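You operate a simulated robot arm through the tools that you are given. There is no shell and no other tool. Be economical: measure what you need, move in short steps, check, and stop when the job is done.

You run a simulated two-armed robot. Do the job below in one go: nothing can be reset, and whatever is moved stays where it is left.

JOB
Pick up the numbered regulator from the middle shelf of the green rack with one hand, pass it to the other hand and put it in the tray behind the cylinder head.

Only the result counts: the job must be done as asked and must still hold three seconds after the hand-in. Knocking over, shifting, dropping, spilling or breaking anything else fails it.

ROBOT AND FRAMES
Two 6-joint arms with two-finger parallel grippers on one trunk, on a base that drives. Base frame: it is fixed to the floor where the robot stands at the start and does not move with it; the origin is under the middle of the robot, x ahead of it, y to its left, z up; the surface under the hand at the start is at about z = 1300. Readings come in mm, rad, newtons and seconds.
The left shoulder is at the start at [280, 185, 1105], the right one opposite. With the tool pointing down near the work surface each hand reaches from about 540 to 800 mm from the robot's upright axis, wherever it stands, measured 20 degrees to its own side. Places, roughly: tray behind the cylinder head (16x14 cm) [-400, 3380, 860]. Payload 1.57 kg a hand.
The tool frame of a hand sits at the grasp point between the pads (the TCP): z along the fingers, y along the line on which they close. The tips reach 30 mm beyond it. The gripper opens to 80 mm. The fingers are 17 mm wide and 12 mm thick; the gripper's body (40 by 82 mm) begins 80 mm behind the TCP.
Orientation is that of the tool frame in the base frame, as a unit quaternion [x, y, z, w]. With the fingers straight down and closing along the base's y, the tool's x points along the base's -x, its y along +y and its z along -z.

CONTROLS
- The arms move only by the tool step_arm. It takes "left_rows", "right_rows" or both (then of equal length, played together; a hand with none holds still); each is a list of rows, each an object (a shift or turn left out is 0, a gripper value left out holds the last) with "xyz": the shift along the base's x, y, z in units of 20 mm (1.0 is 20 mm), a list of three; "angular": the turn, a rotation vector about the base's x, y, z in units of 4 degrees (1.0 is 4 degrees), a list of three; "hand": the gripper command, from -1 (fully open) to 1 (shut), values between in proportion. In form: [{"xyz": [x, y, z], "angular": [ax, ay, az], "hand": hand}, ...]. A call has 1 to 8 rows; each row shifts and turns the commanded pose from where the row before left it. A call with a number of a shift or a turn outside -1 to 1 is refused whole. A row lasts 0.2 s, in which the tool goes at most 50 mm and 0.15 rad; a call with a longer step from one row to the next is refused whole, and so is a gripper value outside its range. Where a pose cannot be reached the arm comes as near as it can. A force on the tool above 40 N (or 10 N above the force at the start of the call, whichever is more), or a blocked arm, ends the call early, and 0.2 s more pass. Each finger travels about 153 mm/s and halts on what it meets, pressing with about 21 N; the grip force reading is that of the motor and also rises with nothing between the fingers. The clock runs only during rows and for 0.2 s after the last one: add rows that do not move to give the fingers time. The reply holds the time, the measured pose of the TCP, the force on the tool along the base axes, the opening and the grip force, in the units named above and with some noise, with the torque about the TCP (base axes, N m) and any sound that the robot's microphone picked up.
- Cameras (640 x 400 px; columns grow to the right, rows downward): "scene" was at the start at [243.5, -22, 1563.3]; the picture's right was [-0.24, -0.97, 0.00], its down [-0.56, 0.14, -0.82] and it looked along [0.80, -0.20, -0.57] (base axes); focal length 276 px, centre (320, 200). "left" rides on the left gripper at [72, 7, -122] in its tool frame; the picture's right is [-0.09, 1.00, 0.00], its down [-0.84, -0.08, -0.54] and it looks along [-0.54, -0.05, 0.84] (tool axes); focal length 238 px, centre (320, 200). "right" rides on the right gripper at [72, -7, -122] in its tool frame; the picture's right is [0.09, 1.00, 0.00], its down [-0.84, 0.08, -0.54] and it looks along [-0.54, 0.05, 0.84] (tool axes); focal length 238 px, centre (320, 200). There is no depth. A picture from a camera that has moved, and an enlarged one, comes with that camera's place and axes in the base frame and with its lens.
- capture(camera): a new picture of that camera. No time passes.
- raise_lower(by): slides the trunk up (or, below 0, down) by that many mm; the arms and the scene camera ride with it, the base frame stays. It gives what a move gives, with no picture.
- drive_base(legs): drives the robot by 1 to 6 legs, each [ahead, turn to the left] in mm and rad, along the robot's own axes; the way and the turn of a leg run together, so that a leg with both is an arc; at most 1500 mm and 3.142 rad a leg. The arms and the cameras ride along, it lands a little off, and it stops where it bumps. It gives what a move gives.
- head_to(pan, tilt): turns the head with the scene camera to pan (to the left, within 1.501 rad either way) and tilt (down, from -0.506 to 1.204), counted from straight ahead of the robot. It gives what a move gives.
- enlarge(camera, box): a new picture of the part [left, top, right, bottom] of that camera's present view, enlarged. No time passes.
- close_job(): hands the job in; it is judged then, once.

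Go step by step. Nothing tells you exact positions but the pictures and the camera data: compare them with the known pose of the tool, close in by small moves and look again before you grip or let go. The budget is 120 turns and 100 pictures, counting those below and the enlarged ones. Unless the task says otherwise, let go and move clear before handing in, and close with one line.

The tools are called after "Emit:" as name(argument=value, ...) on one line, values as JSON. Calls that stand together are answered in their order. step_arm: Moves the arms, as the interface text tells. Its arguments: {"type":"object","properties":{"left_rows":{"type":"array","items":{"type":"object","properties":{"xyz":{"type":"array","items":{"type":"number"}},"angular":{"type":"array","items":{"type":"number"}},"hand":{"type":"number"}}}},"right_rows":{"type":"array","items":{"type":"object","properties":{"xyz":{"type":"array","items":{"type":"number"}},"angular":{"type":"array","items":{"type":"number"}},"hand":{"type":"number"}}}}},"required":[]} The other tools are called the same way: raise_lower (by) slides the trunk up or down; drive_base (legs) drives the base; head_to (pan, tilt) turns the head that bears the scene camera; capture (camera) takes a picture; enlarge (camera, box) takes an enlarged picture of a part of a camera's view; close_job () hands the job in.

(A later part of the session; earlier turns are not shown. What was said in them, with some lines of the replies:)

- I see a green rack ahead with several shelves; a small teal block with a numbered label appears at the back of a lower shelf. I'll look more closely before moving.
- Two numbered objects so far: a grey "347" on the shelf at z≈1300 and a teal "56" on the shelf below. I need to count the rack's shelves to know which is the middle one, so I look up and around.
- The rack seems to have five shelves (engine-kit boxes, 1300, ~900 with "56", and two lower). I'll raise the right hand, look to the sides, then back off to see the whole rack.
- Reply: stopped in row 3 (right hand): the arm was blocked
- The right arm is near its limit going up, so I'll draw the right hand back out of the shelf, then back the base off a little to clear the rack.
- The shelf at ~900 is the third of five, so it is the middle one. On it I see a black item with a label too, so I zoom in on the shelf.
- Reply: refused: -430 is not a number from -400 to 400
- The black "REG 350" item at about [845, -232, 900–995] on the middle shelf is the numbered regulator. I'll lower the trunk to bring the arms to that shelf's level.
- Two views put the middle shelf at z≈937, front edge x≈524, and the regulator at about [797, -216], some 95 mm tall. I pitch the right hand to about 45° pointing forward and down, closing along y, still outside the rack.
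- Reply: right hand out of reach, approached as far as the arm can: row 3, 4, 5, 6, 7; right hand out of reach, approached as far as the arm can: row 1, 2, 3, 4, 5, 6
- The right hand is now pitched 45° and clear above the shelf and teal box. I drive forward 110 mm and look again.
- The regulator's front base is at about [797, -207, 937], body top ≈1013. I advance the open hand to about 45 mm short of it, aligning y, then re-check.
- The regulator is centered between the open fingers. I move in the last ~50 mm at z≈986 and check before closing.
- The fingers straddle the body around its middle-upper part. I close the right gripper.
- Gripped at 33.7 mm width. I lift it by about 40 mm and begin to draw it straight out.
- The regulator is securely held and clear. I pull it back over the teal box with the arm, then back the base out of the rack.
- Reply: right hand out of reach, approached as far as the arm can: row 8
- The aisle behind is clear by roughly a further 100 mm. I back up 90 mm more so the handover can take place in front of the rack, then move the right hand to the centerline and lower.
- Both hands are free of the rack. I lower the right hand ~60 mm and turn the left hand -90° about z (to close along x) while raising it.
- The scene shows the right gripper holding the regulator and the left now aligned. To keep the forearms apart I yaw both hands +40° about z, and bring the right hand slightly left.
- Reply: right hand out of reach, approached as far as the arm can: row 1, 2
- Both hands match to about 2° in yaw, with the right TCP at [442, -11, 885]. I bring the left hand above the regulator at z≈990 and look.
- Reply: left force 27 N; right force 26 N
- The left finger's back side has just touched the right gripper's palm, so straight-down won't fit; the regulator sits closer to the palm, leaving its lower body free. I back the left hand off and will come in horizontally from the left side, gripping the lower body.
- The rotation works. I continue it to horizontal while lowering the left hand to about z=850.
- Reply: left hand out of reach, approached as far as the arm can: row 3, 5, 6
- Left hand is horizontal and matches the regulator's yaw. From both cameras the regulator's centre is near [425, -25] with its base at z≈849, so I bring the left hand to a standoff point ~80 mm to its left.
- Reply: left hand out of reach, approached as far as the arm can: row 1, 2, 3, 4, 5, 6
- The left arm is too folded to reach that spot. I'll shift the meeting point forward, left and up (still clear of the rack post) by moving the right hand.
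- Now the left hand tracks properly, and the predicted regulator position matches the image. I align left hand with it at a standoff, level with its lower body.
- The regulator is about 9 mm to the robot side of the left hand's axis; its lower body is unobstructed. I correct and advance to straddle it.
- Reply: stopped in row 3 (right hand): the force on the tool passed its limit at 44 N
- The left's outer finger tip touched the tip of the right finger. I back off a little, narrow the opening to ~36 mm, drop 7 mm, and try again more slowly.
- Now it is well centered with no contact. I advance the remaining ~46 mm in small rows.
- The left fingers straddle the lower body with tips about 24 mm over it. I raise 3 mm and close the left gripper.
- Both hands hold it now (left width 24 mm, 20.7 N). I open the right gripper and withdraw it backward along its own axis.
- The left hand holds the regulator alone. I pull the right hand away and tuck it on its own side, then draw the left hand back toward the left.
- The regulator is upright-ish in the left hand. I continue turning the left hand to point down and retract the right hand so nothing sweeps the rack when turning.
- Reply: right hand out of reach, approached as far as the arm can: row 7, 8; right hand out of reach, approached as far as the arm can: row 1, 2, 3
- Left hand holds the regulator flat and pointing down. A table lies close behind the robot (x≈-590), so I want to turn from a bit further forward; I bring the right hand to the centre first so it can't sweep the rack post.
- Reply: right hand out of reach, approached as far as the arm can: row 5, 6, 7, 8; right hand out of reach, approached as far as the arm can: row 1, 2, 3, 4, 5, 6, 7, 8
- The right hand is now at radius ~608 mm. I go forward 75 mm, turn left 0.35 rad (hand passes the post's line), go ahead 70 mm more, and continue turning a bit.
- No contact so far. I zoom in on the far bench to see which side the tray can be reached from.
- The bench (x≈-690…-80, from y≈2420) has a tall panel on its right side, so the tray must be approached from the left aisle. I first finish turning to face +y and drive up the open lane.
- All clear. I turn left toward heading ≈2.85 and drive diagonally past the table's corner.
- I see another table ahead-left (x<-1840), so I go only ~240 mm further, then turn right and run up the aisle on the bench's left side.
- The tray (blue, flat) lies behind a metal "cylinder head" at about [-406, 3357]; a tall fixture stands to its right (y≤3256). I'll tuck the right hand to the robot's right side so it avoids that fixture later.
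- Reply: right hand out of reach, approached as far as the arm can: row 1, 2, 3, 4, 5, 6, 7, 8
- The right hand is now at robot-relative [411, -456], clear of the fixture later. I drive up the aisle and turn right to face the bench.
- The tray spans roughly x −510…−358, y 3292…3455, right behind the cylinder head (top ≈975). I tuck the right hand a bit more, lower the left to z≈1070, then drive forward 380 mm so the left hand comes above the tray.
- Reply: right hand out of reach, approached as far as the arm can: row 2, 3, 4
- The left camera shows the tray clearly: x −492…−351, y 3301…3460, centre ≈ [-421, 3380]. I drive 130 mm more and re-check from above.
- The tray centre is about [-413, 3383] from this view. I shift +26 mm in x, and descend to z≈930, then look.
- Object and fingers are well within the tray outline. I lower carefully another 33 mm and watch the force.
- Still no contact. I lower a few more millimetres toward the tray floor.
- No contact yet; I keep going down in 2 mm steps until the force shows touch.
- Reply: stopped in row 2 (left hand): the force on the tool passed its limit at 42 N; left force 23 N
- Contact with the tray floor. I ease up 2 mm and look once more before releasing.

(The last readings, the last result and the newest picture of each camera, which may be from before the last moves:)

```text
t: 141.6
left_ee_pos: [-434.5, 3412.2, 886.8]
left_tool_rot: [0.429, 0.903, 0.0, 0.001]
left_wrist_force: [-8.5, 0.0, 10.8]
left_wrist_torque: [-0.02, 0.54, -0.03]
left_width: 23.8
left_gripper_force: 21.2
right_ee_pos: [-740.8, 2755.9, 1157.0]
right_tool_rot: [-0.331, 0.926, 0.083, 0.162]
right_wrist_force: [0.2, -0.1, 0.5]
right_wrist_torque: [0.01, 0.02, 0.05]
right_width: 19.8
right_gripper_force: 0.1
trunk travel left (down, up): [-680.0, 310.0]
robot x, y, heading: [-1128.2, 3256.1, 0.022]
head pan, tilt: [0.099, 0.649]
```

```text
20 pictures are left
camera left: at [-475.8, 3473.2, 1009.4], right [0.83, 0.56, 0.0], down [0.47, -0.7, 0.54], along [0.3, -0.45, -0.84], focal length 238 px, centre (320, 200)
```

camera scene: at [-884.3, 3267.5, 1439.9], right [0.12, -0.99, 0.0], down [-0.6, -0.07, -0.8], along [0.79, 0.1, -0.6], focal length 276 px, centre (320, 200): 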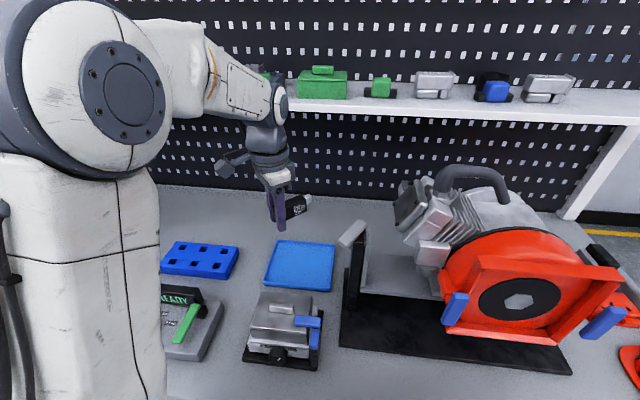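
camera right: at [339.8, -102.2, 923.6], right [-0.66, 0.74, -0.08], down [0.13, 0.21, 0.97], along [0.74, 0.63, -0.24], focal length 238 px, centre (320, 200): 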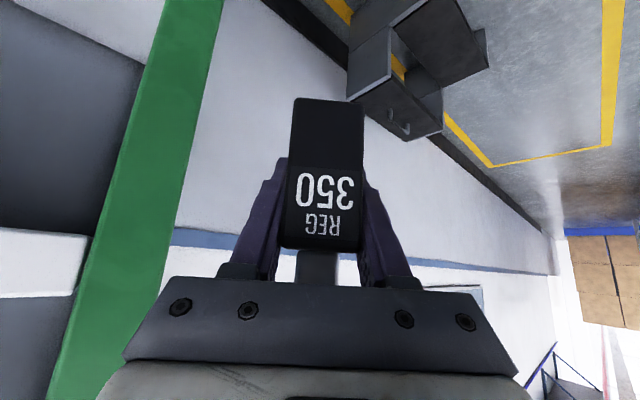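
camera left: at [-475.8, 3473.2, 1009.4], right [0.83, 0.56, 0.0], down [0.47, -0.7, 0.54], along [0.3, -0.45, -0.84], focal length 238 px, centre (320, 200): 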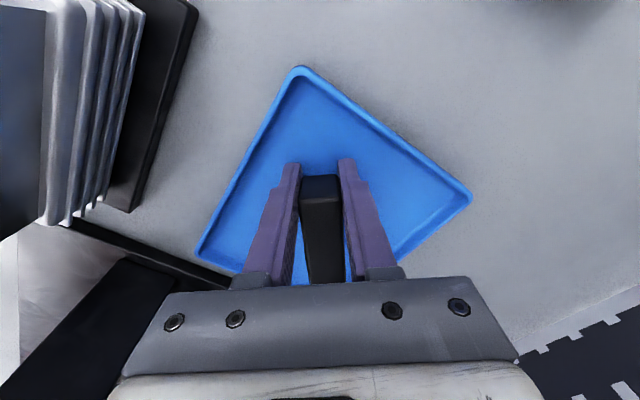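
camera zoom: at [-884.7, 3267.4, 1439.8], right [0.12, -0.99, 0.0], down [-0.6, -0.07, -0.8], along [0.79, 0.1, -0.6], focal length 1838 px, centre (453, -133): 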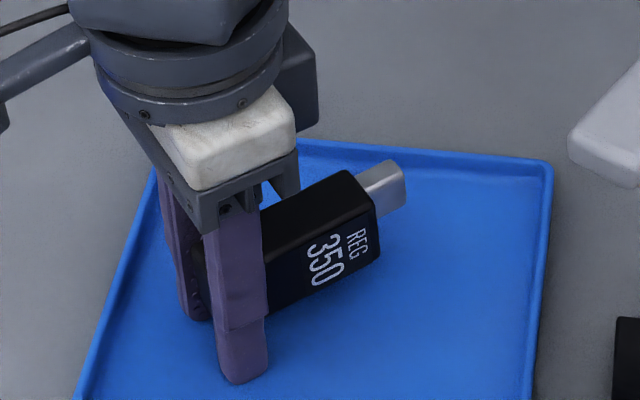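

The tips rest on the tray floor with the regulator lying just ~8 mm above it. I open slowly so it settles flat in the tray.

Emit:
step_arm(left_rows=[{"hand": 0.4}, {"hand": 0.36}, {"hand": 0.32}, {"hand": 0.25}, {"hand": 0.1}, {"hand": -0.1}, {"hand": -0.2}, {"hand": -0.2}])

Emit:
enlarge(camera="scene", box=[250, 200, 350, 280])

Emit:
capture(camera="left")

```text
t: 143.4
left_ee_pos: [-433.3, 3412.9, 887.1]
left_tool_rot: [0.429, 0.903, 0.0, 0.001]
left_wrist_force: [1.7, -0.2, 2.4]
left_wrist_torque: [-0.01, 0.05, 0.04]
left_width: 46.4
left_gripper_force: 0.1
right_ee_pos: [-740.0, 2755.5, 1155.1]
right_tool_rot: [-0.33, 0.926, 0.083, 0.163]
right_wrist_force: [0.2, 0.6, -0.4]
right_wrist_torque: [-0.01, 0.02, 0.01]
right_width: 20.0
right_gripper_force: 0.0
trunk travel left (down, up): [-680.0, 310.0]
robot x, y, heading: [-1127.1, 3258.0, 0.026]
head pan, tilt: [0.099, 0.649]
```

```text
5.00 times, centred on (300, 240) of scene
camera zoom: at [-883.9, 3267.5, 1439.8], right [0.12, -0.99, 0.0], down [-0.6, -0.07, -0.8], along [0.79, 0.1, -0.6], focal length 1378 px, centre (420, 0)
```

zoom: 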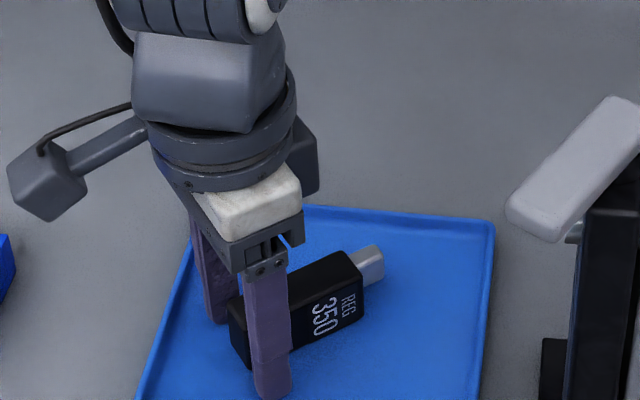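

```text
18 pictures are left
camera left: at [-474.8, 3473.1, 1009.4], right [0.83, 0.56, 0.0], down [0.47, -0.7, 0.55], along [0.31, -0.45, -0.84], focal length 238 px, centre (320, 200)
```

left: 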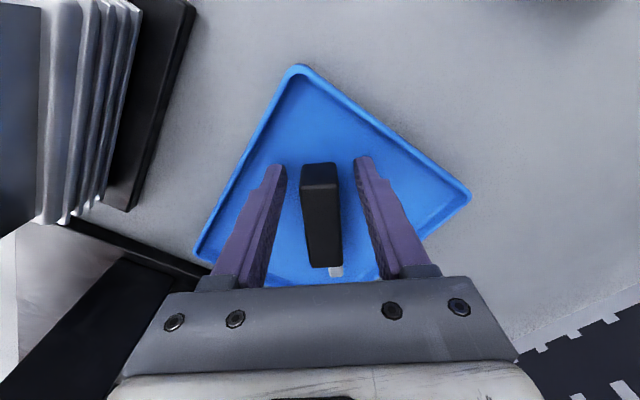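

The regulator lies in the tray between the open fingers, untouched by them. I lift the left hand straight up and check.

Emit:
step_arm(left_rows=[{"xyz": [0, 0, 0.5]}, {"xyz": [0, 0, 1]}, {"xyz": [0, 0, 1]}, {"xyz": [0, 0, 1]}, {"xyz": [0, 0, 1]}, {"xyz": [0, 0, 1]}, {"xyz": [0, 0, 1]}, {"xyz": [0, 0, 1]}])

Emit:
capture(camera="left")

Emit:
capture(camera="scene")

```text
t: 145.2
left_ee_pos: [-432.5, 3411.7, 1038.5]
left_tool_rot: [0.429, 0.903, 0.001, 0.002]
left_wrist_force: [-0.3, 0.5, 0.1]
left_wrist_torque: [0.01, 0.02, 0.0]
left_width: 47.9
left_gripper_force: 0.1
right_ee_pos: [-739.9, 2757.1, 1156.4]
right_tool_rot: [-0.33, 0.926, 0.082, 0.162]
right_wrist_force: [0.3, 0.4, 0.0]
right_wrist_torque: [0.0, 0.01, 0.01]
right_width: 20.0
right_gripper_force: 0.0
trunk travel left (down, up): [-680.0, 310.0]
robot x, y, heading: [-1128.4, 3256.5, 0.02]
head pan, tilt: [0.099, 0.649]
```

```text
17 pictures are left
camera left: at [-473.9, 3473.0, 1160.2], right [0.83, 0.56, 0.0], down [0.47, -0.7, 0.55], along [0.31, -0.45, -0.84], focal length 238 px, centre (320, 200)
```

left: 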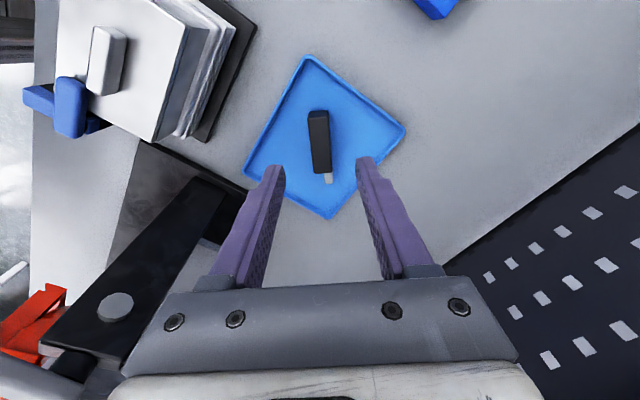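

```text
16 pictures are left
camera scene: at [-883.8, 3267.5, 1439.8], right [0.12, -0.99, 0.0], down [-0.6, -0.07, -0.8], along [0.79, 0.1, -0.6], focal length 276 px, centre (320, 200)
```

scene: 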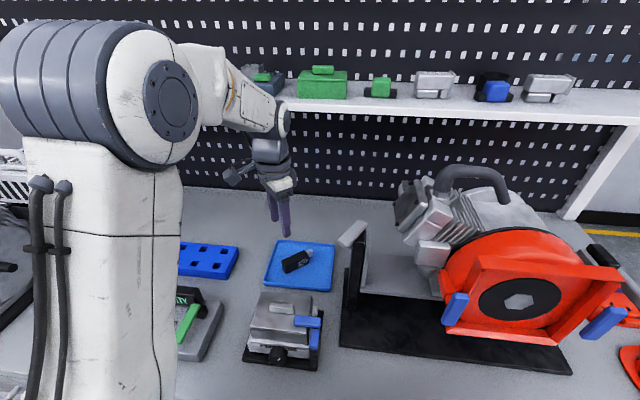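

The regulator lies flat in the middle of the blue tray behind the cylinder head, and the left hand is clear above. Everything else stands undisturbed, so I hand in.

Emit:
close_job()

```text
The job is handed in.
```

The REG 350 regulator was picked from the middle shelf with the right hand, passed to the left and left lying flat in the tray behind the cylinder head; both hands are clear and the job is handed in.
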